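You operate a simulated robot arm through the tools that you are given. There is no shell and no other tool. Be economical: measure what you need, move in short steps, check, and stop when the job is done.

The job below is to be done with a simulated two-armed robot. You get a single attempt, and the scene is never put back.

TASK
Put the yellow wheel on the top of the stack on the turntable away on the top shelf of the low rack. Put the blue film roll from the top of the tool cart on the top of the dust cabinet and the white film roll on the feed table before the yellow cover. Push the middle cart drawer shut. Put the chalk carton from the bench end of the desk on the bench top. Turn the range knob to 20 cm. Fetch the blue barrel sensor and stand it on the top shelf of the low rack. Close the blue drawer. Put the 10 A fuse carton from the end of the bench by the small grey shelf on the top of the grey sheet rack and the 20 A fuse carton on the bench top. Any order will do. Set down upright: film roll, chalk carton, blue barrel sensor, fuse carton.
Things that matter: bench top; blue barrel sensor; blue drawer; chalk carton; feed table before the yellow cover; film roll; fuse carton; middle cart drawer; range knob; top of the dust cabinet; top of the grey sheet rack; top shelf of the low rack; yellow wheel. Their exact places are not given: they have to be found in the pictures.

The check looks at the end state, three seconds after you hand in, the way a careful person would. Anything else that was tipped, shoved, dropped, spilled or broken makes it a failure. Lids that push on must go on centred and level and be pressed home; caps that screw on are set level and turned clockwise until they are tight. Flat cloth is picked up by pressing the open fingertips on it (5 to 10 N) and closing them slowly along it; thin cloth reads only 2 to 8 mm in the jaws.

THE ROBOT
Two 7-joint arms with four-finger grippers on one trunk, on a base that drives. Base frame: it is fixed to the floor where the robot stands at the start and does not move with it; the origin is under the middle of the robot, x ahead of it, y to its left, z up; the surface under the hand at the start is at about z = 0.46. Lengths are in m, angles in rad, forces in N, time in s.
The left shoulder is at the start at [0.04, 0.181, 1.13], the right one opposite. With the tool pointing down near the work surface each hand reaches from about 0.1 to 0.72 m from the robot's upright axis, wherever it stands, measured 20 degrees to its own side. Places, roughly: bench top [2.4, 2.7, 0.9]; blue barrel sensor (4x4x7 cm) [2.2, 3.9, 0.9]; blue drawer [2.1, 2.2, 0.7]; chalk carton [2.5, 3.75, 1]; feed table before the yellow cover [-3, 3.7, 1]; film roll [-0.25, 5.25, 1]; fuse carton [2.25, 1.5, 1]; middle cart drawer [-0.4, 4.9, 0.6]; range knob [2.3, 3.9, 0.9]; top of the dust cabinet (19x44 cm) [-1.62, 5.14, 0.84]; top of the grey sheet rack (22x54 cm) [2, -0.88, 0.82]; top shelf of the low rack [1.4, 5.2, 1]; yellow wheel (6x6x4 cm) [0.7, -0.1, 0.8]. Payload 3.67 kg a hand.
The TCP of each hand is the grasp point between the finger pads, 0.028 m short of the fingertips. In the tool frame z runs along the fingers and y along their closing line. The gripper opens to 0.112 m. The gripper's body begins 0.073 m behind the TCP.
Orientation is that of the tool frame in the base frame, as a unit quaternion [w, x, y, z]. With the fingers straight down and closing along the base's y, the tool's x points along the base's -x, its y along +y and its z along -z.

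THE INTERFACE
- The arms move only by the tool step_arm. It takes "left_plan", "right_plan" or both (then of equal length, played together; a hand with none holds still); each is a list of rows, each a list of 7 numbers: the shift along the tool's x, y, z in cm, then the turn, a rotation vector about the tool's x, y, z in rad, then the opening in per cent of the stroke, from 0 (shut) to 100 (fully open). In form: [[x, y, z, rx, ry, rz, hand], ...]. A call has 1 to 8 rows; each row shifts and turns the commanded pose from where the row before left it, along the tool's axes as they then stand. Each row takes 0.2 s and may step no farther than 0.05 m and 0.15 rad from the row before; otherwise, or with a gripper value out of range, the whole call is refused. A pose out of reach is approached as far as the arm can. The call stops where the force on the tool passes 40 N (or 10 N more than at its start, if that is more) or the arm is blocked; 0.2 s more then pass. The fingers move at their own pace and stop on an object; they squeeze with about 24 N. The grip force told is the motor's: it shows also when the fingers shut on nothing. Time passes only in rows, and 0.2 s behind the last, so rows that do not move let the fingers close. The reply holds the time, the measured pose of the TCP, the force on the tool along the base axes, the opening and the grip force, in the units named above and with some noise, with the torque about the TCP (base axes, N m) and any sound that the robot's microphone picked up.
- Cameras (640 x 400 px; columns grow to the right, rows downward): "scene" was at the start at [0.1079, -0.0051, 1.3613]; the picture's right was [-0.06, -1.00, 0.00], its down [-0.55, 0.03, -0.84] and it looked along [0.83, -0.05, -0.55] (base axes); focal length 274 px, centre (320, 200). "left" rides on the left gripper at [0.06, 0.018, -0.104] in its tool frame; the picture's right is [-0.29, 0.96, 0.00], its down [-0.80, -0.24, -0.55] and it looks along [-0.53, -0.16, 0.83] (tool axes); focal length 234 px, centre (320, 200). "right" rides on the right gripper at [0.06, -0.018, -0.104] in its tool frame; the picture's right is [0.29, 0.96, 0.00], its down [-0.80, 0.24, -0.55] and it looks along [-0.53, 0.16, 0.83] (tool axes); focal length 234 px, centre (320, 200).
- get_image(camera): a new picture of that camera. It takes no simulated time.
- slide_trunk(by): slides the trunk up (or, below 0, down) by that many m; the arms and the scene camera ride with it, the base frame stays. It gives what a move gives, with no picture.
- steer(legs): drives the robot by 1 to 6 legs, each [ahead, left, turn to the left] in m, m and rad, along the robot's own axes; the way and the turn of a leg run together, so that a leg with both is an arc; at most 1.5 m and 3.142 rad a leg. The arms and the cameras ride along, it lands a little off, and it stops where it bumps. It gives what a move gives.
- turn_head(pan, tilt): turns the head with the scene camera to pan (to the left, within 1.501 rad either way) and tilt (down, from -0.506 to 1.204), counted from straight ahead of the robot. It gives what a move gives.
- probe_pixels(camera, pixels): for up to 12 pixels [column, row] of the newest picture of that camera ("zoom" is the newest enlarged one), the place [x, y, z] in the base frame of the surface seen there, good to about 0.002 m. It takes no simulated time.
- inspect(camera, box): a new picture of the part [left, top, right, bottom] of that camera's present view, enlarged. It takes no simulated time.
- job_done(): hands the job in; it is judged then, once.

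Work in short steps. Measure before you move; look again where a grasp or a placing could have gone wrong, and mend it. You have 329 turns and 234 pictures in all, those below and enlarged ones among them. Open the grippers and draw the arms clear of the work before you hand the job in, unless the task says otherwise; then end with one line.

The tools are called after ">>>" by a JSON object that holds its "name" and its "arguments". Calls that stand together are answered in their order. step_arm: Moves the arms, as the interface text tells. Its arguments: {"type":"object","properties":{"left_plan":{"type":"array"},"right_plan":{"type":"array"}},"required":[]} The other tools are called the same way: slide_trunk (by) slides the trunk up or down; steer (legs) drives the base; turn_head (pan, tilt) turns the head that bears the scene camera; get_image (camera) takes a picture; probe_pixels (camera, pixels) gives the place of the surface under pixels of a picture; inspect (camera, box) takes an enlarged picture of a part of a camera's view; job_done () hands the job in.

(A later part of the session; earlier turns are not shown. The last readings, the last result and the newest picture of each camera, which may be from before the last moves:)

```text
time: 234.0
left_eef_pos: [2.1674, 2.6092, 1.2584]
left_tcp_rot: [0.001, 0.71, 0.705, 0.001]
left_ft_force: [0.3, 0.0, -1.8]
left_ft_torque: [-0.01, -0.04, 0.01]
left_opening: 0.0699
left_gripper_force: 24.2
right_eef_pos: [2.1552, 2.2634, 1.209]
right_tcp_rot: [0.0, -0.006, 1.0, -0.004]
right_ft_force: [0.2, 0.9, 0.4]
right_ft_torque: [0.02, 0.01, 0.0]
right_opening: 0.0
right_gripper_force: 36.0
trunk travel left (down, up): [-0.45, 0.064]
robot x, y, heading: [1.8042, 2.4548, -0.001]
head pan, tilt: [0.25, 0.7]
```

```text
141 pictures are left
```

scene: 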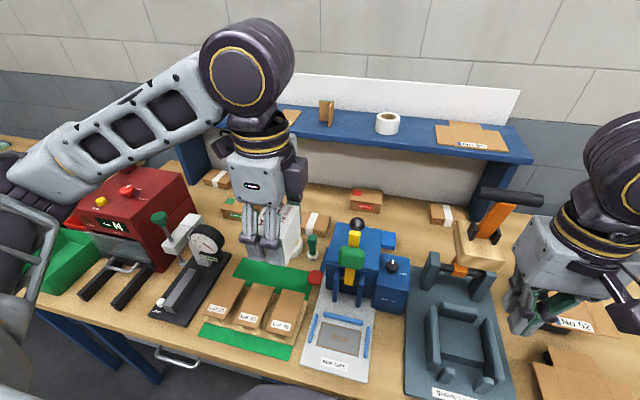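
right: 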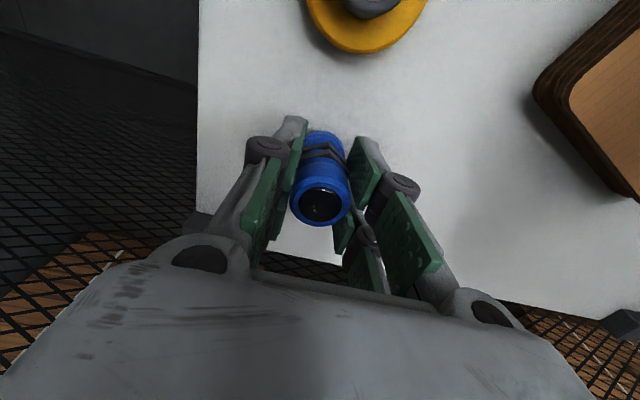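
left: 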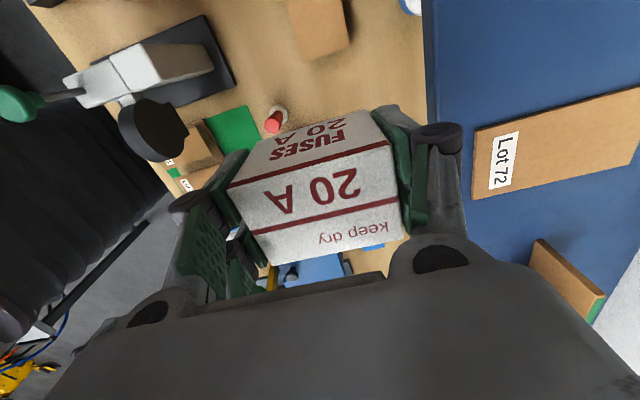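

I'll move the carton over toward (2.508,2.828) at the same height, in nine rows.

>>> {"name": "step_arm", "arguments": {"left_plan": [[2.43, 3.78, 0, 0, 0, 0, 0], [2.43, 3.78, 0, 0, 0, 0, 0], [2.43, 3.78, 0, 0, 0, 0, 0], [2.43, 3.78, 0, 0, 0, 0, 0], [2.43, 3.78, 0, 0, 0, 0, 0], [2.43, 3.78, 0, 0, 0, 0, 0], [2.43, 3.78, 0, 0, 0, 0, 0], [2.43, 3.78, 0, 0, 0, 0, 0]]}}

>>> {"name": "step_arm", "arguments": {"left_plan": [[2.43, 3.78, 0, 0, 0, 0, 0], [0, 0, 0, 0, 0, 0, 0]]}}

>>> {"name": "get_image", "arguments": {"camera": "scene"}}

```text
time: 235.8
left_eef_pos: [2.4739, 2.8035, 1.2583]
left_tcp_rot: [-0.001, 0.709, 0.705, 0.0]
left_ft_force: [0.6, 0.5, -2.1]
left_ft_torque: [-0.03, 0.05, 0.01]
left_opening: 0.0696
left_gripper_force: 24.2
right_eef_pos: [2.1568, 2.2627, 1.2067]
right_tcp_rot: [-0.001, -0.006, 1.0, -0.003]
right_ft_force: [0.1, 0.1, 0.2]
right_ft_torque: [0.0, 0.04, -0.02]
right_opening: 0.0
right_gripper_force: 35.8
trunk travel left (down, up): [-0.45, 0.064]
robot x, y, heading: [1.8094, 2.4547, 0.005]
head pan, tilt: [0.25, 0.7]
```

```text
time: 236.4
left_eef_pos: [2.5104, 2.8261, 1.2591]
left_tcp_rot: [0.0, 0.709, 0.705, 0.0]
left_ft_force: [-1.2, 0.2, -0.6]
left_ft_torque: [-0.03, -0.03, 0.01]
left_opening: 0.0695
left_gripper_force: 24.3
right_eef_pos: [2.1565, 2.2629, 1.2084]
right_tcp_rot: [0.0, -0.005, 1.0, -0.003]
right_ft_force: [0.0, 0.1, 0.1]
right_ft_torque: [-0.02, 0.0, -0.02]
right_opening: 0.0
right_gripper_force: 36.1
trunk travel left (down, up): [-0.45, 0.064]
robot x, y, heading: [1.8086, 2.4558, -0.001]
head pan, tilt: [0.25, 0.7]
```

```text
140 pictures are left
```

scene: 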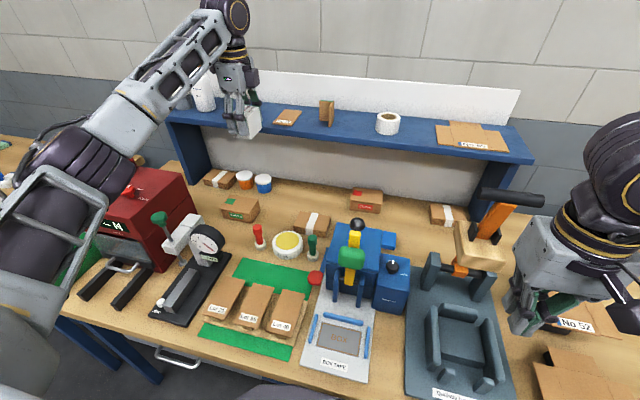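

I'll probe the elbow and forearm positions again in this stance.

>>> {"name": "probe_pixels", "arguments": {"camera": "scene", "pixels": [[80, 165], [120, 190], [125, 120], [160, 90], [185, 60], [60, 240], [145, 130], [100, 210]]}}

```text
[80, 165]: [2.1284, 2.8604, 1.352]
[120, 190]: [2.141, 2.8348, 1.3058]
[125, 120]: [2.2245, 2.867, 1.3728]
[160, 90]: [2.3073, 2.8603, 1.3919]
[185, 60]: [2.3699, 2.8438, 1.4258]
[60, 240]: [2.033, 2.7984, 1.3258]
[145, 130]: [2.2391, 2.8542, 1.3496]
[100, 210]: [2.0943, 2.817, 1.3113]
```

Lowering here would still put my left forearm onto the gauge. I'll measure the front gap between the BOX TAPE jig and the grey tray former as an alternative spot.

>>> {"name": "probe_pixels", "arguments": {"camera": "scene", "pixels": [[370, 378], [405, 385], [372, 355], [404, 355], [388, 340], [388, 370], [380, 320], [408, 320], [402, 312], [388, 395]]}}

>>> {"name": "inspect", "arguments": {"camera": "scene", "box": [300, 240, 520, 400]}}

```text
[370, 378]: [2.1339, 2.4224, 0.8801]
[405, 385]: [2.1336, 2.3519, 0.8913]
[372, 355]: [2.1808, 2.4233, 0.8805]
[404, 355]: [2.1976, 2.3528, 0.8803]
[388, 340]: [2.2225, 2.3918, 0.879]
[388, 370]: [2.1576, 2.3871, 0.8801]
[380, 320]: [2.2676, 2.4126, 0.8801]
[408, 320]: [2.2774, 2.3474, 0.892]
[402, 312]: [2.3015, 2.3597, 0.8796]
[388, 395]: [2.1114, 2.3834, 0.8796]
```

```text
2.50 times, centred on (410, 320) of scene
```

zoom: 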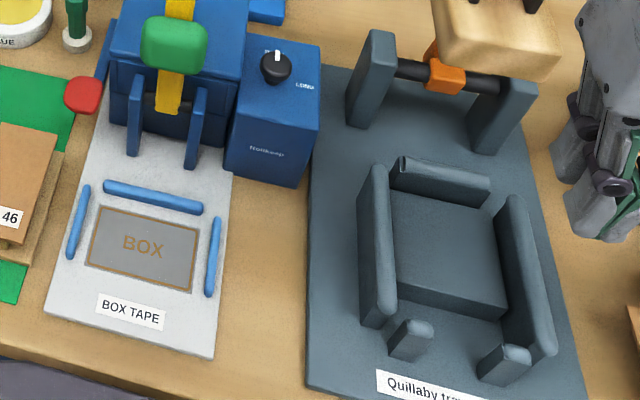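

The gap is 7.5 cm wide (y 2.352–2.427). The carton, held with its long side along x (4.7 cm wide), fits at (2.175,2.39). I'll retract and back off to set it there with the left hand.

>>> {"name": "step_arm", "arguments": {"left_plan": [[-2.43, -3.78, 0, 0, 0, 0, 0], [-2.43, -3.78, 0, 0, 0, 0, 0], [-2.43, -3.78, 0, 0, 0, 0, 0], [-2.43, -3.78, 0, 0, 0, 0, 0], [-2.43, -3.78, 0, 0, 0, 0, 0], [-2.43, -3.78, 0, 0, 0, 0, 0], [-2.43, -3.78, 0, 0, 0, 0, 0], [-2.43, -3.78, 0, 0, 0, 0, 0]]}}

>>> {"name": "steer", "arguments": {"legs": [[-0.27, 0, 0], [0, -0.23, 0]]}}

>>> {"name": "get_image", "arguments": {"camera": "scene"}}

```text
time: 238.2
left_eef_pos: [2.2046, 2.6327, 1.2575]
left_tcp_rot: [0.0, 0.709, 0.705, 0.002]
left_ft_force: [-0.5, -0.6, -1.0]
left_ft_torque: [0.03, -0.01, -0.01]
left_opening: 0.0697
left_gripper_force: 24.0
right_eef_pos: [2.1555, 2.2627, 1.2092]
right_tcp_rot: [0.0, -0.006, 1.0, -0.003]
right_ft_force: [0.0, -0.4, 0.1]
right_ft_torque: [0.01, -0.02, 0.02]
right_opening: 0.0
right_gripper_force: 35.7
trunk travel left (down, up): [-0.45, 0.064]
robot x, y, heading: [1.8099, 2.4606, -0.001]
head pan, tilt: [0.25, 0.7]
```

```text
time: 241.5
left_eef_pos: [1.9361, 2.4053, 1.2579]
left_tcp_rot: [0.001, 0.709, 0.705, 0.001]
left_ft_force: [0.6, -0.1, -0.6]
left_ft_torque: [-0.02, 0.03, 0.01]
left_opening: 0.0695
left_gripper_force: 24.2
right_eef_pos: [1.886, 2.0357, 1.209]
right_tcp_rot: [0.0, -0.007, 1.0, -0.004]
right_ft_force: [0.3, 0.2, 0.8]
right_ft_torque: [-0.03, 0.0, 0.0]
right_opening: 0.0
right_gripper_force: 35.9
trunk travel left (down, up): [-0.45, 0.064]
robot x, y, heading: [1.5427, 2.2237, -0.002]
head pan, tilt: [0.25, 0.7]
```

```text
138 pictures are left
```

scene: 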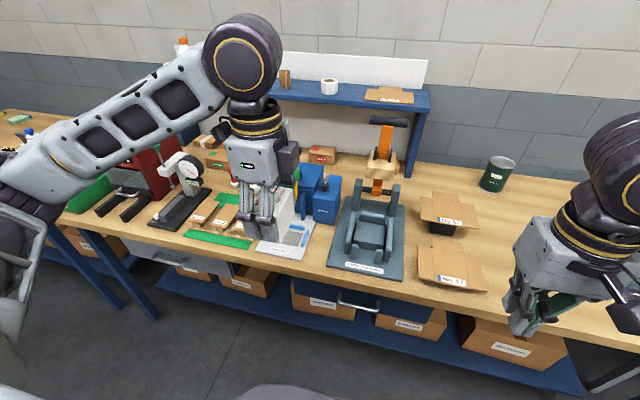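

I'll move the carton above the gap and partly lower it, then check alignment.

>>> {"name": "step_arm", "arguments": {"left_plan": [[-0.3, 4.8, 0, 0, 0, 0, 0], [-0.3, 4.8, 0, 0, 0, 0, 0], [-0.3, 4.8, 0, 0, 0, 0, 0], [-0.3, 4.8, 0, 0, 0, 0, 0], [-0.3, 4.7, 0, 0, 0, 0, 0], [0, 0, 4.5, 0, 0, 0, 0], [0, 0, 4.5, 0, 0, 0, 0], [0, 0, 4.5, 0, 0, 0, 0]]}}

>>> {"name": "step_arm", "arguments": {"left_plan": [[0, 0, 4.5, 0, 0, 0, 0], [0, 0, 4.5, 0, 0, 0, 0], [0, 0, 3, 0, 0, 0, 0]]}}

>>> {"name": "get_image", "arguments": {"camera": "left"}}

>>> {"name": "get_image", "arguments": {"camera": "scene"}}

```text
time: 243.3
left_eef_pos: [2.1766, 2.3866, 1.1221]
left_tcp_rot: [0.001, 0.709, 0.705, 0.001]
left_ft_force: [-0.4, 0.7, -0.3]
left_ft_torque: [-0.04, 0.02, 0.0]
left_opening: 0.0695
left_gripper_force: 23.9
right_eef_pos: [1.8876, 2.0331, 1.2078]
right_tcp_rot: [-0.001, -0.006, 1.0, -0.003]
right_ft_force: [0.3, -0.3, -0.4]
right_ft_torque: [-0.02, -0.06, -0.01]
right_opening: 0.0
right_gripper_force: 35.9
trunk travel left (down, up): [-0.45, 0.064]
robot x, y, heading: [1.5411, 2.2252, -0.002]
head pan, tilt: [0.25, 0.7]
```

```text
time: 244.1
left_eef_pos: [2.1754, 2.387, 1.0019]
left_tcp_rot: [0.001, 0.71, 0.705, 0.0]
left_ft_force: [0.5, 0.5, -0.4]
left_ft_torque: [0.0, -0.01, 0.01]
left_opening: 0.0696
left_gripper_force: 24.2
right_eef_pos: [1.8861, 2.0341, 1.2075]
right_tcp_rot: [-0.001, -0.006, 1.0, -0.003]
right_ft_force: [0.1, 0.8, 0.7]
right_ft_torque: [-0.02, -0.01, 0.03]
right_opening: 0.0002
right_gripper_force: 36.0
trunk travel left (down, up): [-0.45, 0.064]
robot x, y, heading: [1.5381, 2.2232, 0.002]
head pan, tilt: [0.25, 0.7]
```

```text
137 pictures are left
```

left: 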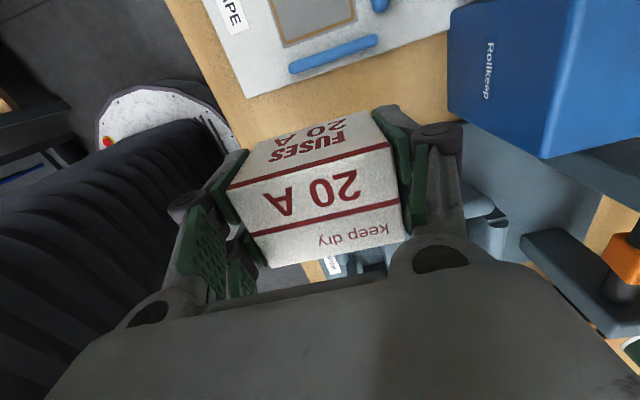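

```text
136 pictures are left
```

scene: 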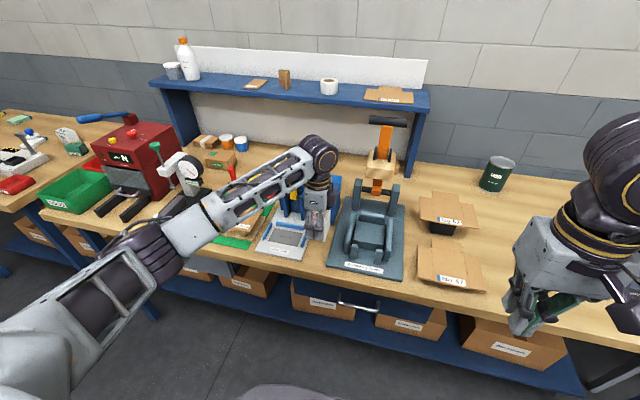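

I'll zoom in to check carton against gap before the last 8 cm.

>>> {"name": "inspect", "arguments": {"camera": "scene", "box": [250, 170, 400, 290]}}

>>> {"name": "probe_pixels", "arguments": {"camera": "left", "pixels": [[250, 95], [370, 50], [300, 65], [450, 115], [545, 155], [470, 150], [430, 40], [445, 60]]}}

```text
3.33 times, centred on (325, 230) of scene
```

zoom: 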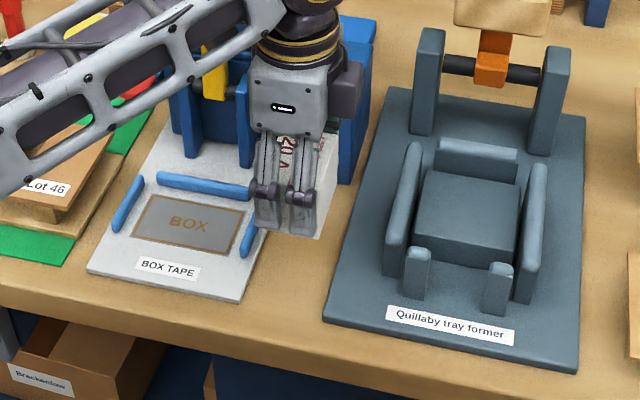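

```text
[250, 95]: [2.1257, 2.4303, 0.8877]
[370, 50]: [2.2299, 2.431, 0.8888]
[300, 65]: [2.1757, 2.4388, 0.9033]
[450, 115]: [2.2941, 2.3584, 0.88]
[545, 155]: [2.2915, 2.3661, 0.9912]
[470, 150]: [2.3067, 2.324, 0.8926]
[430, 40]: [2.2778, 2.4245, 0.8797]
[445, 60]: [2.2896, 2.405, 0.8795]
```

Clearances are fine. I'll shift +4 mm in y and lower to just above the bench, then creep to contact.

>>> {"name": "step_arm", "arguments": {"left_plan": [[0.4, 0, 3, 0, 0, 0, 0], [0, 0, 3, 0, 0, 0, 0], [0, 0, 1.5, 0, 0, 0, 0], [0, 0, 0.4, 0, 0, 0, 0]]}}

>>> {"name": "step_arm", "arguments": {"left_plan": [[0, 0, 0.2, 0, 0, 0, 0], [0, 0, 0.2, 0, 0, 0, 0]]}}

```text
time: 245.1
left_eef_pos: [2.1768, 2.3922, 0.9239]
left_tcp_rot: [-0.001, 0.709, 0.706, 0.0]
left_ft_force: [-0.3, 0.6, -1.4]
left_ft_torque: [0.01, 0.02, -0.02]
left_opening: 0.0698
left_gripper_force: 24.2
right_eef_pos: [1.8861, 2.033, 1.2085]
right_tcp_rot: [-0.001, -0.006, 1.0, -0.004]
right_ft_force: [0.4, -0.8, 0.4]
right_ft_torque: [0.01, -0.04, 0.02]
right_opening: 0.0
right_gripper_force: 35.4
trunk travel left (down, up): [-0.45, 0.064]
robot x, y, heading: [1.538, 2.2233, -0.001]
head pan, tilt: [0.25, 0.7]
```

```text
time: 245.7
left_eef_pos: [2.1759, 2.3914, 0.9196]
left_tcp_rot: [0.0, 0.71, 0.704, 0.001]
left_ft_force: [0.2, 0.0, -1.0]
left_ft_torque: [-0.01, 0.02, 0.0]
left_opening: 0.0695
left_gripper_force: 24.0
right_eef_pos: [1.8861, 2.0341, 1.2096]
right_tcp_rot: [-0.001, -0.005, 1.0, -0.003]
right_ft_force: [0.5, 0.4, -0.6]
right_ft_torque: [-0.03, 0.01, -0.01]
right_opening: 0.0
right_gripper_force: 35.7
trunk travel left (down, up): [-0.45, 0.064]
robot x, y, heading: [1.5388, 2.2274, 0.001]
head pan, tilt: [0.25, 0.7]
```

>>> {"name": "step_arm", "arguments": {"left_plan": [[0, 0, 0.15, 0, 0, 0, 0], [0, 0, 0.15, 0, 0, 0, 0]]}}

```text
time: 246.3
left_eef_pos: [2.1765, 2.3913, 0.9177]
left_tcp_rot: [0.001, 0.709, 0.705, 0.001]
left_ft_force: [0.5, 0.0, 5.0]
left_ft_torque: [0.16, 0.21, -0.04]
left_opening: 0.0695
left_gripper_force: 24.1
right_eef_pos: [1.8853, 2.0328, 1.2085]
right_tcp_rot: [-0.001, -0.006, 1.0, -0.004]
right_ft_force: [-0.3, 0.2, 0.7]
right_ft_torque: [0.02, 0.0, 0.02]
right_opening: 0.0
right_gripper_force: 35.4
trunk travel left (down, up): [-0.45, 0.064]
robot x, y, heading: [1.5394, 2.2263, 0.001]
head pan, tilt: [0.25, 0.7]
```

Contact. I'll release gently to 80 % and lift straight up.

>>> {"name": "step_arm", "arguments": {"left_plan": [[0, 0, 0, 0, 0, 0, 70], [0, 0, 0, 0, 0, 0, 80], [0, 0, 0, 0, 0, 0, 80], [0, 0, -3, 0, 0, 0, 80], [0, 0, -4.5, 0, 0, 0, 80], [0, 0, -4.5, 0, 0, 0, 80], [0, 0, -4.5, 0, 0, 0, 80], [0, 0, -4.5, 0, 0, 0, 80]]}}

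>>> {"name": "step_arm", "arguments": {"left_plan": [[0, -2, -4, 0, 0, 0, 80], [0.3, -4.7, -1, 0, 0, 0, 80], [0.3, -4.8, 0, 0, 0, 0, 80], [0.3, -4.8, 0, 0, 0, 0, 80], [0.3, -4.8, 0, 0, 0, 0, 80]]}}

>>> {"name": "get_image", "arguments": {"camera": "scene"}}

```text
time: 248.1
left_eef_pos: [2.1754, 2.3907, 1.1273]
left_tcp_rot: [-0.001, 0.709, 0.705, 0.001]
left_ft_force: [0.3, -1.7, -0.5]
left_ft_torque: [0.02, 0.02, -0.01]
left_opening: 0.0898
left_gripper_force: 0.1
right_eef_pos: [1.8865, 2.0314, 1.2088]
right_tcp_rot: [-0.001, -0.006, 1.0, -0.003]
right_ft_force: [0.0, 0.2, 0.2]
right_ft_torque: [0.03, 0.02, -0.06]
right_opening: 0.0001
right_gripper_force: 36.0
trunk travel left (down, up): [-0.45, 0.064]
robot x, y, heading: [1.5405, 2.2294, 0.002]
head pan, tilt: [0.25, 0.7]
```

```text
time: 249.3
left_eef_pos: [1.9611, 2.4047, 1.1747]
left_tcp_rot: [0.001, 0.709, 0.705, 0.001]
left_ft_force: [0.2, -0.4, 0.3]
left_ft_torque: [-0.01, -0.02, 0.0]
left_opening: 0.0897
left_gripper_force: 0.1
right_eef_pos: [1.8841, 2.0333, 1.2097]
right_tcp_rot: [0.0, -0.006, 1.0, -0.003]
right_ft_force: [-0.4, 0.3, -0.1]
right_ft_torque: [0.0, -0.03, 0.0]
right_opening: 0.0
right_gripper_force: 35.8
trunk travel left (down, up): [-0.45, 0.064]
robot x, y, heading: [1.5398, 2.2272, -0.003]
head pan, tilt: [0.25, 0.7]
```

```text
134 pictures are left
```

scene: 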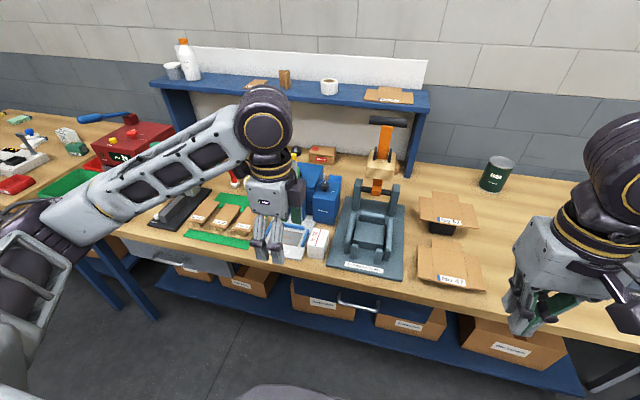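

The 20 A carton stands upright at (318,242). I'd prefer it deeper in the bench-top area, which the right arm can reach without passing over the gauge. I'll strafe left, turn the right hand 90° and raise the left hand.

>>> {"name": "steer", "arguments": {"legs": [[0, 0.37, 0]]}}

>>> {"name": "step_arm", "arguments": {"right_plan": [[0, 0, 0, 0, 0, 0.145, 50], [0, 0, 0, 0, 0, 0.145, 80], [0, 0, 0, 0, 0, 0.145, 80], [0, 0, 0, 0, 0, 0.145, 80], [0, 0, 0, 0, 0, 0.145, 80], [0, 0, 0, 0, 0, 0.145, 80], [0, 0, 0, 0, 0, 0.145, 80], [0, 0, 0, 0, 0, 0.145, 80]], "left_plan": [[0, -3, -3, 0, 0, 0, 80], [0, -3, -3, 0, 0, 0, 80], [0, -2, -3, 0, 0, 0, 50], [0, 0, -3, 0, 0, 0, 0], [0, 0, 0, 0, 0, 0, 0], [0, 0, 0, 0, 0, 0, 0], [0, 0, 0, 0, 0, 0, 0], [0, 0, 0, 0, 0, 0, 0]]}}

>>> {"name": "step_arm", "arguments": {"right_plan": [[0, 0, 0, 0, 0, 0.145, 80], [0, 0, 0, 0, 0, 0.145, 80], [0, 0, 0, 0, 0, 0.105, 80], [0, 0, 0, 0, 0, 0, 80]]}}

>>> {"name": "turn_head", "arguments": {"pan": -0.1, "tilt": 0.7}}

>>> {"name": "get_image", "arguments": {"camera": "scene"}}

```text
time: 251.8
left_eef_pos: [1.9637, 2.7738, 1.1758]
left_tcp_rot: [0.0, 0.709, 0.705, 0.002]
left_ft_force: [0.2, 0.7, 0.4]
left_ft_torque: [0.01, -0.02, -0.02]
left_opening: 0.0897
left_gripper_force: 0.1
right_eef_pos: [1.8849, 2.402, 1.2076]
right_tcp_rot: [-0.001, -0.006, 1.0, -0.003]
right_ft_force: [-0.4, 0.7, -0.2]
right_ft_torque: [0.04, -0.04, 0.01]
right_opening: 0.0
right_gripper_force: 36.2
trunk travel left (down, up): [-0.45, 0.064]
robot x, y, heading: [1.5358, 2.5955, 0.001]
head pan, tilt: [0.25, 0.7]
```

```text
time: 253.6
left_eef_pos: [1.8829, 2.7753, 1.2949]
left_tcp_rot: [0.001, 0.709, 0.705, 0.001]
left_ft_force: [-0.1, -0.1, 0.8]
left_ft_torque: [0.04, -0.02, 0.02]
left_opening: 0.0002
left_gripper_force: 24.0
right_eef_pos: [1.8852, 2.4037, 1.2086]
right_tcp_rot: [0.001, 0.545, 0.839, -0.002]
right_ft_force: [0.5, -0.8, -0.3]
right_ft_torque: [0.01, 0.05, 0.03]
right_opening: 0.0897
right_gripper_force: 0.1
trunk travel left (down, up): [-0.45, 0.064]
robot x, y, heading: [1.539, 2.5964, -0.001]
head pan, tilt: [0.25, 0.7]
```

```text
time: 254.6
left_eef_pos: [1.8831, 2.7745, 1.2965]
left_tcp_rot: [0.001, 0.709, 0.705, 0.001]
left_ft_force: [0.6, 0.0, 0.2]
left_ft_torque: [-0.02, -0.01, 0.01]
left_opening: 0.0
left_gripper_force: 23.6
right_eef_pos: [1.8858, 2.4034, 1.2082]
right_tcp_rot: [0.001, 0.698, 0.717, -0.003]
right_ft_force: [0.1, 0.9, -0.5]
right_ft_torque: [0.03, -0.03, 0.0]
right_opening: 0.0895
right_gripper_force: 0.2
trunk travel left (down, up): [-0.45, 0.064]
robot x, y, heading: [1.5364, 2.5952, 0.004]
head pan, tilt: [0.25, 0.7]
```

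```text
time: 255.4
left_eef_pos: [1.8832, 2.7753, 1.297]
left_tcp_rot: [0.0, 0.709, 0.705, 0.001]
left_ft_force: [0.2, 0.3, -0.1]
left_ft_torque: [-0.03, 0.01, 0.0]
left_opening: 0.0
left_gripper_force: 24.7
right_eef_pos: [1.8863, 2.4034, 1.208]
right_tcp_rot: [0.002, 0.697, 0.717, -0.003]
right_ft_force: [-0.1, -0.2, 0.9]
right_ft_torque: [0.01, 0.0, -0.01]
right_opening: 0.0897
right_gripper_force: 0.0
trunk travel left (down, up): [-0.45, 0.064]
robot x, y, heading: [1.5363, 2.5948, 0.0]
head pan, tilt: [-0.099, 0.7]
```

```text
133 pictures are left
```

scene: 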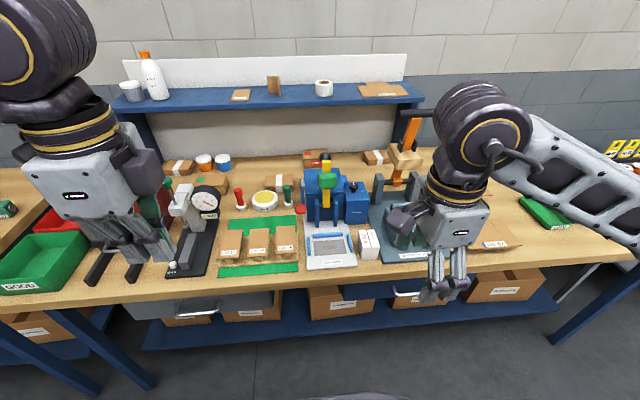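

I'll move the right hand over the carton at (2.1765,2.391), trim the yaw, and lower halfway.

>>> {"name": "step_arm", "arguments": {"right_plan": [[-0.33, 4.83, 0, 0, 0, 0, 80], [-0.33, 4.83, 0, 0, 0, 0, 80], [-0.33, 4.83, 0, 0, 0, 0, 80], [-0.33, 4.83, 0, 0, 0, 0, 80], [-0.33, 4.83, 0, 0, 0, 0, 80], [-0.33, 4.83, 0, 0, 0, 0.03, 80], [0, 0, 4.5, 0, 0, 0, 80], [0, 0, 4.5, 0, 0, 0, 80]]}}

>>> {"name": "step_arm", "arguments": {"right_plan": [[0, 0, 4.5, 0, 0, 0, 80], [0, 0, 4.5, 0, 0, 0, 80], [0, 0, 2, 0, 0, 0, 80], [0, 0, 0, 0, 0, 0, 80]]}}

>>> {"name": "get_image", "arguments": {"camera": "right"}}

```text
time: 257.2
left_eef_pos: [1.883, 2.7745, 1.297]
left_tcp_rot: [-0.001, 0.708, 0.706, 0.002]
left_ft_force: [-0.1, 0.2, -0.5]
left_ft_torque: [-0.03, 0.02, 0.0]
left_opening: 0.0003
left_gripper_force: 24.0
right_eef_pos: [2.1767, 2.3893, 1.1175]
right_tcp_rot: [0.001, 0.708, 0.706, -0.002]
right_ft_force: [0.2, -0.5, -0.1]
right_ft_torque: [0.01, 0.06, -0.02]
right_opening: 0.0898
right_gripper_force: 0.1
trunk travel left (down, up): [-0.45, 0.064]
robot x, y, heading: [1.5375, 2.5913, 0.0]
head pan, tilt: [-0.099, 0.7]
```

```text
time: 258.2
left_eef_pos: [1.8832, 2.7751, 1.2962]
left_tcp_rot: [0.001, 0.709, 0.705, 0.0]
left_ft_force: [0.1, -0.7, -0.4]
left_ft_torque: [0.0, 0.0, 0.0]
left_opening: 0.0
left_gripper_force: 23.6
right_eef_pos: [2.1752, 2.389, 1.0087]
right_tcp_rot: [0.002, 0.708, 0.706, -0.002]
right_ft_force: [-0.4, 0.0, 0.1]
right_ft_torque: [0.02, -0.01, -0.02]
right_opening: 0.0896
right_gripper_force: 0.1
trunk travel left (down, up): [-0.45, 0.064]
robot x, y, heading: [1.5398, 2.598, 0.007]
head pan, tilt: [-0.099, 0.7]
```

```text
132 pictures are left
```

right: 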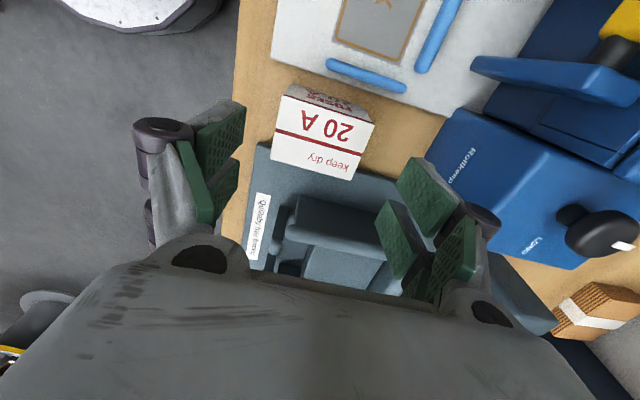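

It is aligned. I'll lower, grip and lift.

>>> {"name": "step_arm", "arguments": {"right_plan": [[0, 0, 4, 0, 0, 0, 80], [0, 0, 3, 0, 0, 0, 80], [0, 0, 1.8, 0, 0, 0, 80], [0, 0, 0, 0, 0, 0, 50], [0, 0, 0, 0, 0, 0, 0], [0, 0, 0, 0, 0, 0, 0]]}}

>>> {"name": "step_arm", "arguments": {"right_plan": [[0, 0, -3, 0, 0, 0, 0], [0, 0, -4.5, 0, 0, 0, 0], [0, 0, -4.5, 0, 0, 0, 0], [0, 0, -4.5, 0, 0, 0, 0], [0, 0, -4.5, 0, 0, 0, 0], [0, 0, -4.5, 0, 0, 0, 0], [0, 0, -4.5, 0, 0, 0, 0], [0, 0, -4.5, 0, 0, 0, 0]]}}

>>> {"name": "get_image", "arguments": {"camera": "right"}}

```text
time: 259.6
left_eef_pos: [1.8839, 2.7762, 1.296]
left_tcp_rot: [0.001, 0.709, 0.705, 0.001]
left_ft_force: [1.0, -0.3, -0.3]
left_ft_torque: [0.01, -0.02, 0.03]
left_opening: 0.0001
left_gripper_force: 23.4
right_eef_pos: [2.1759, 2.3898, 0.9201]
right_tcp_rot: [0.002, 0.708, 0.706, -0.003]
right_ft_force: [-0.1, 0.3, 0.0]
right_ft_torque: [0.01, -0.03, -0.01]
right_opening: 0.0697
right_gripper_force: 24.3
trunk travel left (down, up): [-0.45, 0.064]
robot x, y, heading: [1.5388, 2.5921, 0.002]
head pan, tilt: [-0.099, 0.7]
```

```text
time: 261.4
left_eef_pos: [1.882, 2.7753, 1.2959]
left_tcp_rot: [0.001, 0.708, 0.706, 0.001]
left_ft_force: [0.1, -0.1, 0.1]
left_ft_torque: [-0.04, -0.01, -0.04]
left_opening: 0.0
left_gripper_force: 24.0
right_eef_pos: [2.1763, 2.3931, 1.2666]
right_tcp_rot: [0.002, 0.708, 0.707, -0.003]
right_ft_force: [0.4, 1.3, -1.0]
right_ft_torque: [0.0, -0.02, -0.02]
right_opening: 0.0697
right_gripper_force: 23.8
trunk travel left (down, up): [-0.45, 0.064]
robot x, y, heading: [1.538, 2.5951, -0.002]
head pan, tilt: [-0.099, 0.7]
```

```text
131 pictures are left
```

right: 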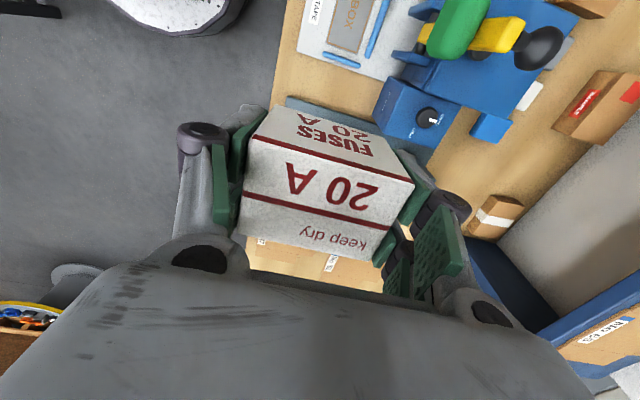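

Held. I'll pull the hand back, then strafe left to y≈2.94 and drive ahead to x≈1.80.

>>> {"name": "step_arm", "arguments": {"right_plan": [[0, -4.5, 0, 0, 0, 0, 0], [0, -4.5, 0, 0, 0, 0, 0], [0, -4.5, 0, 0, 0, 0, 0], [0, -4.5, 0, 0, 0, 0, 0], [0, -4.5, 0, 0, 0, 0, 0], [0, -4.5, 0, 0, 0, 0, 0]]}}

>>> {"name": "steer", "arguments": {"legs": [[0, 0.35, 0], [0.27, 0, 0]]}}

>>> {"name": "turn_head", "arguments": {"pan": -0.1, "tilt": 0.65}}

>>> {"name": "get_image", "arguments": {"camera": "scene"}}

```text
time: 262.8
left_eef_pos: [1.8812, 2.7747, 1.2972]
left_tcp_rot: [0.001, 0.709, 0.705, 0.0]
left_ft_force: [-0.5, 0.1, 0.1]
left_ft_torque: [0.01, -0.03, -0.01]
left_opening: 0.0001
left_gripper_force: 24.5
right_eef_pos: [1.9053, 2.3913, 1.2656]
right_tcp_rot: [0.002, 0.708, 0.706, -0.002]
right_ft_force: [-0.5, 0.2, -0.6]
right_ft_torque: [-0.01, -0.04, 0.02]
right_opening: 0.0698
right_gripper_force: 24.6
trunk travel left (down, up): [-0.45, 0.064]
robot x, y, heading: [1.5368, 2.5948, 0.003]
head pan, tilt: [-0.099, 0.7]
```

```text
time: 266.7
left_eef_pos: [2.1526, 3.1251, 1.2963]
left_tcp_rot: [0.001, 0.71, 0.704, 0.001]
left_ft_force: [0.0, 0.3, -0.5]
left_ft_torque: [0.0, -0.05, -0.04]
left_opening: 0.0003
left_gripper_force: 24.1
right_eef_pos: [2.176, 2.7422, 1.2651]
right_tcp_rot: [0.003, 0.708, 0.706, -0.002]
right_ft_force: [-0.2, -0.7, -0.3]
right_ft_torque: [0.0, -0.01, -0.01]
right_opening: 0.0696
right_gripper_force: 23.6
trunk travel left (down, up): [-0.45, 0.064]
robot x, y, heading: [1.8067, 2.9445, 0.003]
head pan, tilt: [-0.099, 0.7]
```

```text
time: 267.3
left_eef_pos: [2.1529, 3.1242, 1.2951]
left_tcp_rot: [0.0, 0.71, 0.704, 0.0]
left_ft_force: [0.6, 1.1, 1.2]
left_ft_torque: [-0.01, -0.04, 0.01]
left_opening: 0.0001
left_gripper_force: 24.3
right_eef_pos: [2.1769, 2.7404, 1.2669]
right_tcp_rot: [0.003, 0.708, 0.706, -0.003]
right_ft_force: [-0.3, -0.2, -1.2]
right_ft_torque: [0.02, -0.01, -0.01]
right_opening: 0.0696
right_gripper_force: 24.0
trunk travel left (down, up): [-0.45, 0.064]
robot x, y, heading: [1.8082, 2.948, 0.003]
head pan, tilt: [-0.099, 0.649]
```

```text
130 pictures are left
```

scene: 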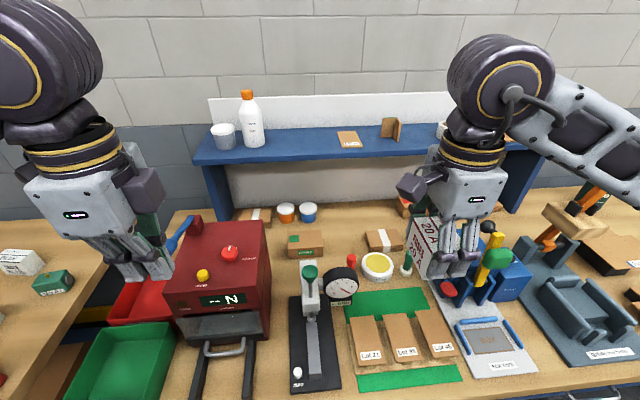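

I'll extend the right hand to (2.51,2.83) at this height.

>>> {"name": "step_arm", "arguments": {"right_plan": [[1.12, 4.15, 0, 0, 0, 0, 0], [1.12, 4.15, 0, 0, 0, 0, 0], [1.12, 4.15, 0, 0, 0, 0, 0], [1.12, 4.15, 0, 0, 0, 0, 0], [1.12, 4.15, 0, 0, 0, 0, 0], [1.12, 4.15, 0, 0, 0, 0, 0], [1.12, 4.15, 0, 0, 0, 0, 0], [1.12, 4.15, 0, 0, 0, 0, 0]]}}

>>> {"name": "get_image", "arguments": {"camera": "scene"}}

```text
time: 269.1
left_eef_pos: [2.1551, 3.1267, 1.2947]
left_tcp_rot: [0.0, 0.709, 0.705, -0.001]
left_ft_force: [0.2, 0.4, 0.4]
left_ft_torque: [-0.07, 0.0, 0.02]
left_opening: 0.0
left_gripper_force: 24.0
right_eef_pos: [2.5116, 2.8317, 1.2632]
right_tcp_rot: [0.003, 0.708, 0.706, -0.004]
right_ft_force: [-0.4, -0.1, -0.7]
right_ft_torque: [-0.04, 0.01, 0.0]
right_opening: 0.0695
right_gripper_force: 23.4
trunk travel left (down, up): [-0.45, 0.064]
robot x, y, heading: [1.8089, 2.9429, -0.0]
head pan, tilt: [-0.099, 0.649]
```

```text
129 pictures are left
```

scene: 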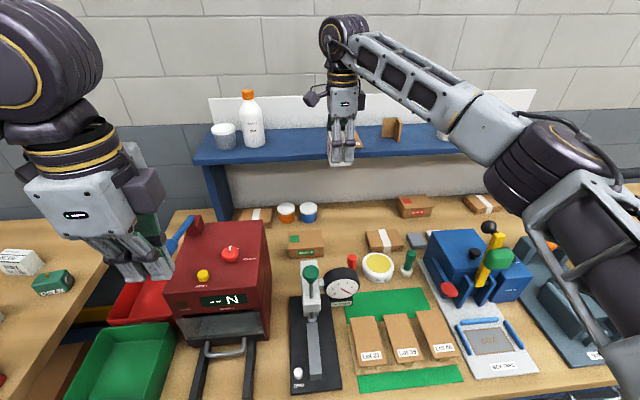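

>>> {"name": "probe_pixels", "arguments": {"camera": "scene", "pixels": [[505, 190], [530, 165], [480, 155], [440, 115], [545, 200], [495, 235], [488, 226], [350, 30], [332, 75], [345, 158]]}}

```text
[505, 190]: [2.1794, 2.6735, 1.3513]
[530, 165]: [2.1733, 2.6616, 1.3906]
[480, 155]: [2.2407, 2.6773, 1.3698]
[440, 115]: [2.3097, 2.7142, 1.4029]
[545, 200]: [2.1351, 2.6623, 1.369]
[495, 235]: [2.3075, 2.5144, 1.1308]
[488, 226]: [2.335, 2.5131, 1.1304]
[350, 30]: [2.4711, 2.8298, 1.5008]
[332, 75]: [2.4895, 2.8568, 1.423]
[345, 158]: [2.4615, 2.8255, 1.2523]
```

The lane is clear: the elbow is at y≈2.62 and the lever at y 2.51. I'll lower in stages.

>>> {"name": "step_arm", "arguments": {"right_plan": [[0, 0, 4, 0, 0, 0, 0], [0, 0, 4, 0, 0, 0, 0], [0, 0, 4, 0, 0, 0, 0], [0, 0, 4, 0, 0, 0, 0], [0, 0, 4, 0, 0, 0, 0], [0, 0, 4, 0, 0, 0, 0]]}}

>>> {"name": "inspect", "arguments": {"camera": "scene", "box": [260, 80, 520, 320]}}

>>> {"name": "get_image", "arguments": {"camera": "right"}}

```text
time: 270.5
left_eef_pos: [2.1557, 3.1246, 1.2952]
left_tcp_rot: [0.0, 0.709, 0.705, -0.001]
left_ft_force: [0.3, 1.0, -0.4]
left_ft_torque: [-0.04, 0.05, 0.05]
left_opening: 0.0
left_gripper_force: 24.1
right_eef_pos: [2.5106, 2.8285, 1.0246]
right_tcp_rot: [0.002, 0.709, 0.706, -0.002]
right_ft_force: [0.6, -1.6, -1.0]
right_ft_torque: [-0.02, 0.05, -0.02]
right_opening: 0.0695
right_gripper_force: 24.1
trunk travel left (down, up): [-0.45, 0.064]
robot x, y, heading: [1.8088, 2.9463, 0.001]
head pan, tilt: [-0.099, 0.649]
```

```text
1.67 times, centred on (390, 200) of scene
```

zoom: 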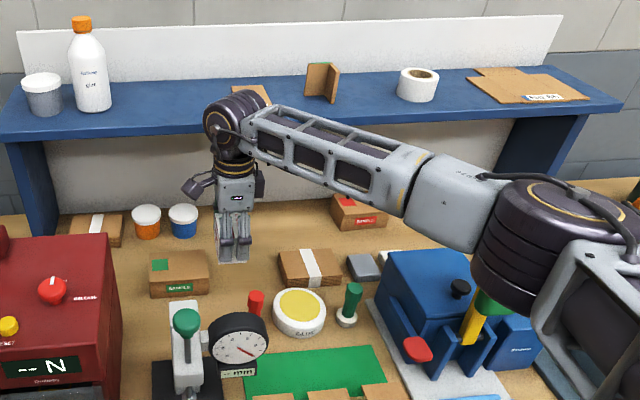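

```text
127 pictures are left
```

right: 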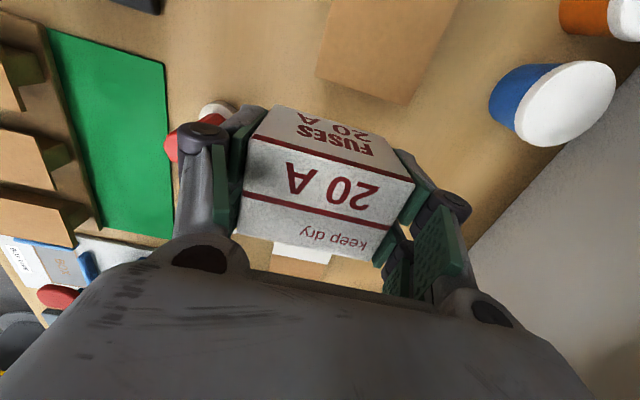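

The elbow seems to come down near the blue machine's lever. I'll probe it.

>>> {"name": "probe_pixels", "arguments": {"camera": "zoom", "pixels": [[490, 260], [520, 305], [480, 285], [545, 290], [590, 220], [440, 230], [380, 195], [495, 305], [472, 325], [459, 288], [255, 300]]}}

```text
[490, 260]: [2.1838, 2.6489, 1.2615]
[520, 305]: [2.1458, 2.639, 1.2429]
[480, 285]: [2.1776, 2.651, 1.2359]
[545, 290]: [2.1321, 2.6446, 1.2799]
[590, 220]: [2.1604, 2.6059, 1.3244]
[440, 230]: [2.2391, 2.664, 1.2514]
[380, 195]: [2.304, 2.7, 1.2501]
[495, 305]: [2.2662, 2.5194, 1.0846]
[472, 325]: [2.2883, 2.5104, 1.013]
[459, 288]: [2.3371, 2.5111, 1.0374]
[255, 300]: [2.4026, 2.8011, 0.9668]
```

The elbow stays above z≈1.15 and beside the lever. I'll continue down to just above the surface, then creep.

>>> {"name": "step_arm", "arguments": {"right_plan": [[0, 0, 3, 0, 0, 0, 0], [0, 0, 3, 0, 0, 0, 0], [0, 0, 3, 0, 0, 0, 0], [0, 0, 1, 0, 0, 0, 0], [0, 0, 0.3, 0, 0, 0, 0]]}}

>>> {"name": "get_image", "arguments": {"camera": "right"}}

```text
time: 271.7
left_eef_pos: [2.1535, 3.1239, 1.2959]
left_tcp_rot: [0.001, 0.71, 0.704, 0.002]
left_ft_force: [0.1, -0.2, 0.1]
left_ft_torque: [0.0, -0.02, 0.01]
left_opening: 0.0
left_gripper_force: 23.8
right_eef_pos: [2.5096, 2.8269, 0.922]
right_tcp_rot: [0.001, 0.709, 0.706, -0.003]
right_ft_force: [0.3, -0.2, -1.9]
right_ft_torque: [0.01, 0.02, -0.03]
right_opening: 0.0694
right_gripper_force: 24.3
trunk travel left (down, up): [-0.45, 0.064]
robot x, y, heading: [1.8088, 2.9408, -0.001]
head pan, tilt: [-0.099, 0.649]
```

```text
126 pictures are left
```

right: 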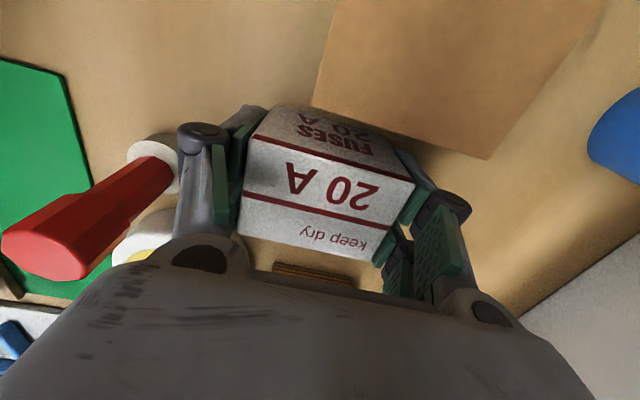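

Good clearance. I'll creep to contact.

>>> {"name": "step_arm", "arguments": {"right_plan": [[0, 0, 0.2, 0, 0, 0, 0], [0, 0, 0.2, 0, 0, 0, 0], [0, 0, 0.15, 0, 0, 0, 0]]}}

```text
time: 272.5
left_eef_pos: [2.1517, 3.1245, 1.2968]
left_tcp_rot: [0.001, 0.709, 0.705, 0.002]
left_ft_force: [-0.3, 0.1, 0.3]
left_ft_torque: [0.03, -0.04, -0.01]
left_opening: 0.0
left_gripper_force: 24.0
right_eef_pos: [2.5103, 2.8268, 0.9188]
right_tcp_rot: [0.003, 0.709, 0.705, -0.001]
right_ft_force: [0.2, -1.7, 15.4]
right_ft_torque: [-0.17, -0.04, -0.02]
right_opening: 0.0699
right_gripper_force: 23.8
trunk travel left (down, up): [-0.45, 0.064]
robot x, y, heading: [1.8089, 2.9443, -0.002]
head pan, tilt: [-0.099, 0.649]
```

Contact. I'll open to 74 % and rise straight up.

>>> {"name": "step_arm", "arguments": {"right_plan": [[0, 0, 0, 0, 0, 0, 70], [0, 0, 0, 0, 0, 0, 74], [0, 0, 0, 0, 0, 0, 74], [0, 0, -3, 0, 0, 0, 74], [0, 0, -4.5, 0, 0, 0, 74], [0, 0, -4.5, 0, 0, 0, 74], [0, 0, -4.5, 0, 0, 0, 74], [0, 0, -4.5, 0, 0, 0, 74]]}}

>>> {"name": "get_image", "arguments": {"camera": "right"}}

>>> {"name": "step_arm", "arguments": {"right_plan": [[0, 0, -4.5, 0, 0, 0, 74], [0, 0, -4.5, 0, 0, 0, 74], [0, 0, -4, 0, 0, 0, 74], [-1.12, -4.15, 0, 0, 0, 0, 50], [-1.12, -4.15, 0, 0, 0, 0, 0], [-1.12, -4.15, 0, 0, 0, 0, 0], [-1.12, -4.15, 0, 0, 0, 0, 0], [-1.12, -4.15, 0, 0, 0, 0, 0]]}}

>>> {"name": "get_image", "arguments": {"camera": "scene"}}

```text
time: 274.3
left_eef_pos: [2.1542, 3.1265, 1.2958]
left_tcp_rot: [0.001, 0.71, 0.704, 0.001]
left_ft_force: [0.8, 0.5, -0.2]
left_ft_torque: [0.02, -0.02, -0.01]
left_opening: 0.0
left_gripper_force: 24.3
right_eef_pos: [2.5078, 2.8295, 1.1274]
right_tcp_rot: [0.003, 0.708, 0.706, -0.004]
right_ft_force: [0.0, -0.2, -0.4]
right_ft_torque: [0.02, 0.0, -0.01]
right_opening: 0.0828
right_gripper_force: 0.0
trunk travel left (down, up): [-0.45, 0.064]
robot x, y, heading: [1.8099, 2.9445, 0.004]
head pan, tilt: [-0.099, 0.649]
```

```text
125 pictures are left
```

right: 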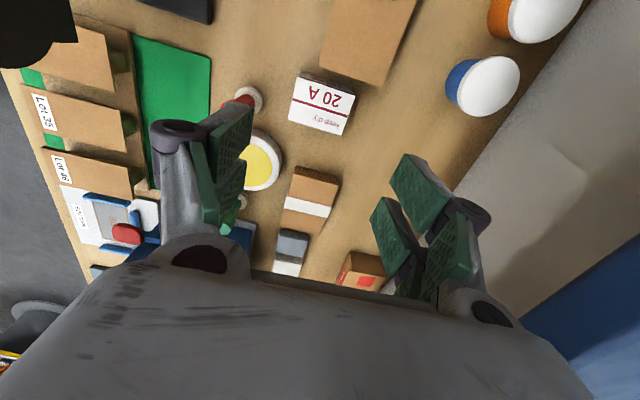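

```text
time: 276.1
left_eef_pos: [2.1518, 3.1242, 1.2968]
left_tcp_rot: [0.0, 0.71, 0.705, 0.002]
left_ft_force: [-0.7, -0.9, -0.1]
left_ft_torque: [0.02, -0.04, 0.03]
left_opening: 0.0
left_gripper_force: 24.8
right_eef_pos: [2.2996, 2.7715, 1.2563]
right_tcp_rot: [0.002, 0.708, 0.706, -0.002]
right_ft_force: [-0.8, -0.4, 0.0]
right_ft_torque: [0.01, -0.05, 0.0]
right_opening: 0.0
right_gripper_force: 23.8
trunk travel left (down, up): [-0.45, 0.064]
robot x, y, heading: [1.8082, 2.9471, -0.003]
head pan, tilt: [-0.099, 0.649]
```

```text
124 pictures are left
```

scene: 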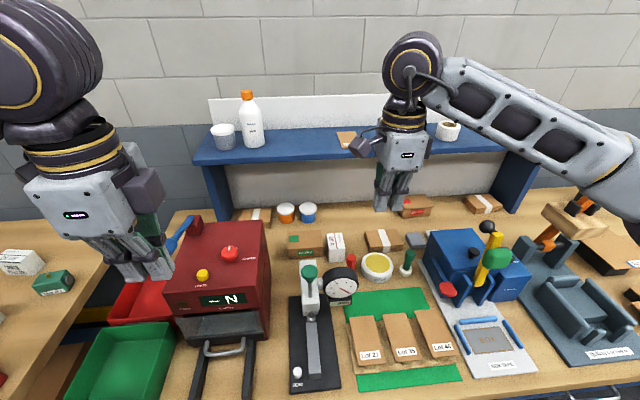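

The 20 A carton stands between the sample box and the strapped box, at (335,245). Next is the chalk carton on the desk. I'll retract and restore the right hand's yaw while backing off.

>>> {"name": "step_arm", "arguments": {"right_plan": [[-0.8, -4.6, 0, 0, 0, -0.14, 0], [0, -3, 0, 0, 0, -0.145, 0], [0, 0, 0, 0, 0, -0.145, 0], [0, 0, 0, 0, 0, -0.145, 0], [0, 0, 0, 0, 0, -0.145, 0], [0, 0, 0, 0, 0, -0.145, 0], [0, 0, 0, 0, 0, -0.145, 0], [0, 0, 0, 0, 0, -0.145, 0]]}}

>>> {"name": "step_arm", "arguments": {"right_plan": [[0, 0, 0, 0, 0, -0.145, 0], [0, 0, 0, 0, 0, -0.145, 0], [0, 0, 0, 0, 0, -0.125, 0], [0, 0, 0, 0, 0, 0, 80]]}}

>>> {"name": "steer", "arguments": {"legs": [[-0.3, 0, 0], [0, 1.0, 0], [0.27, 0, 0]]}}

>>> {"name": "get_image", "arguments": {"camera": "scene"}}

```text
time: 277.9
left_eef_pos: [2.1532, 3.125, 1.2975]
left_tcp_rot: [0.0, 0.71, 0.704, 0.002]
left_ft_force: [-0.9, 1.0, -0.3]
left_ft_torque: [0.02, 0.01, 0.03]
left_opening: 0.0003
left_gripper_force: 24.1
right_eef_pos: [2.2263, 2.7624, 1.257]
right_tcp_rot: [0.001, 0.207, 0.978, -0.002]
right_ft_force: [-0.4, -0.1, 0.5]
right_ft_torque: [-0.02, 0.01, -0.01]
right_opening: 0.0001
right_gripper_force: 24.2
trunk travel left (down, up): [-0.45, 0.064]
robot x, y, heading: [1.8093, 2.9451, -0.002]
head pan, tilt: [-0.099, 0.649]
```

```text
time: 278.9
left_eef_pos: [2.1557, 3.1247, 1.297]
left_tcp_rot: [0.0, 0.71, 0.704, 0.001]
left_ft_force: [-0.4, 0.4, 0.5]
left_ft_torque: [0.04, -0.02, 0.01]
left_opening: 0.0
left_gripper_force: 23.9
right_eef_pos: [2.2265, 2.7628, 1.257]
right_tcp_rot: [0.0, 0.002, 1.0, -0.004]
right_ft_force: [0.9, -0.4, -0.6]
right_ft_torque: [-0.01, 0.0, 0.02]
right_opening: 0.0489
right_gripper_force: 0.0
trunk travel left (down, up): [-0.45, 0.064]
robot x, y, heading: [1.8071, 2.9473, 0.002]
head pan, tilt: [-0.099, 0.649]
```

```text
time: 287.5
left_eef_pos: [2.1108, 4.141, 1.2971]
left_tcp_rot: [0.002, 0.705, 0.71, 0.0]
left_ft_force: [0.5, 0.0, 0.8]
left_ft_torque: [0.04, -0.04, 0.0]
left_opening: 0.0
left_gripper_force: 24.2
right_eef_pos: [2.1874, 3.7792, 1.2574]
right_tcp_rot: [0.0, -0.004, 1.0, -0.004]
right_ft_force: [0.0, -0.8, 1.0]
right_ft_torque: [-0.03, -0.04, 0.0]
right_opening: 0.0895
right_gripper_force: 0.1
trunk travel left (down, up): [-0.45, 0.064]
robot x, y, heading: [1.7699, 3.9596, 0.01]
head pan, tilt: [-0.099, 0.649]
```

```text
123 pictures are left
```

scene: 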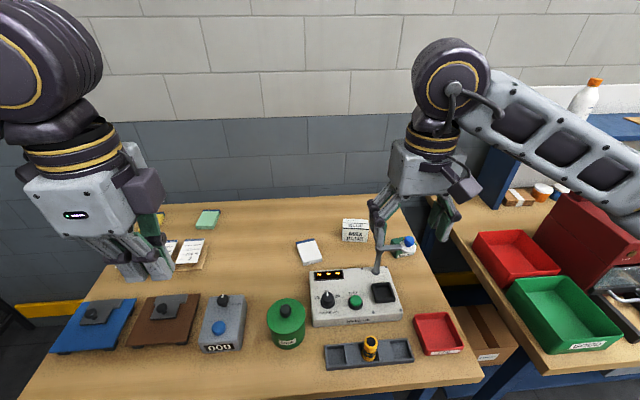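

The chalk carton is at (356,228). I'll drive a bit closer, then probe its corners and the items around it.

>>> {"name": "steer", "arguments": {"legs": [[0.05, 0, -0.01]]}}

>>> {"name": "get_image", "arguments": {"camera": "scene"}}

>>> {"name": "inspect", "arguments": {"camera": "scene", "box": [290, 200, 450, 310]}}

```text
time: 288.4
left_eef_pos: [2.1557, 4.1385, 1.2993]
left_tcp_rot: [0.003, 0.708, 0.706, 0.003]
left_ft_force: [-0.8, -0.2, 0.2]
left_ft_torque: [0.0, -0.08, -0.03]
left_opening: 0.0002
left_gripper_force: 23.7
right_eef_pos: [2.23, 3.7762, 1.2594]
right_tcp_rot: [0.002, 0.0, 1.0, -0.004]
right_ft_force: [-1.9, 0.1, 0.0]
right_ft_torque: [0.02, -0.09, -0.01]
right_opening: 0.0896
right_gripper_force: 0.1
trunk travel left (down, up): [-0.45, 0.064]
robot x, y, heading: [1.8169, 3.958, 0.008]
head pan, tilt: [-0.099, 0.649]
```

```text
122 pictures are left
```

scene: 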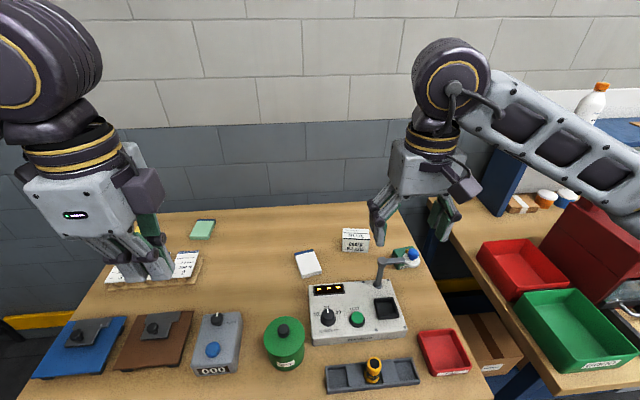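

```text
3.64 times, centred on (370, 255) of scene
```

zoom: 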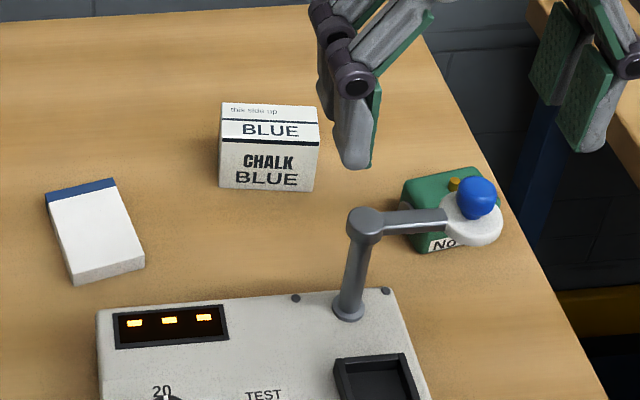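

>>> {"name": "probe_pixels", "arguments": {"camera": "zoom", "pixels": [[223, 106], [315, 109], [316, 140], [222, 137], [268, 120], [222, 186], [310, 190], [440, 220], [477, 195], [370, 230], [420, 195], [160, 385]]}}

>>> {"name": "inspect", "arguments": {"camera": "scene", "box": [300, 270, 420, 350]}}

```text
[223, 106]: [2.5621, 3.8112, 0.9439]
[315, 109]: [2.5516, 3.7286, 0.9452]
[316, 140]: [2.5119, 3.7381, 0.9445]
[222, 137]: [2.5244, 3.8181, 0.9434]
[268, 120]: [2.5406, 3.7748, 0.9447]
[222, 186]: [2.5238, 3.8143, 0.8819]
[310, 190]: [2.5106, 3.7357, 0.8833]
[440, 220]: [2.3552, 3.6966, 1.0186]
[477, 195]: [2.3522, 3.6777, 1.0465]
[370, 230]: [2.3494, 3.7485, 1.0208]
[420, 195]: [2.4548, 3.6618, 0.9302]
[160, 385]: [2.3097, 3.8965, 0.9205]
```

```text
5.00 times, centred on (360, 310) of scene
```

zoom: 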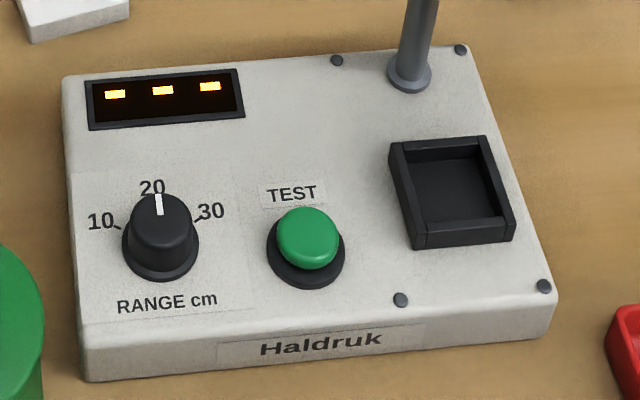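

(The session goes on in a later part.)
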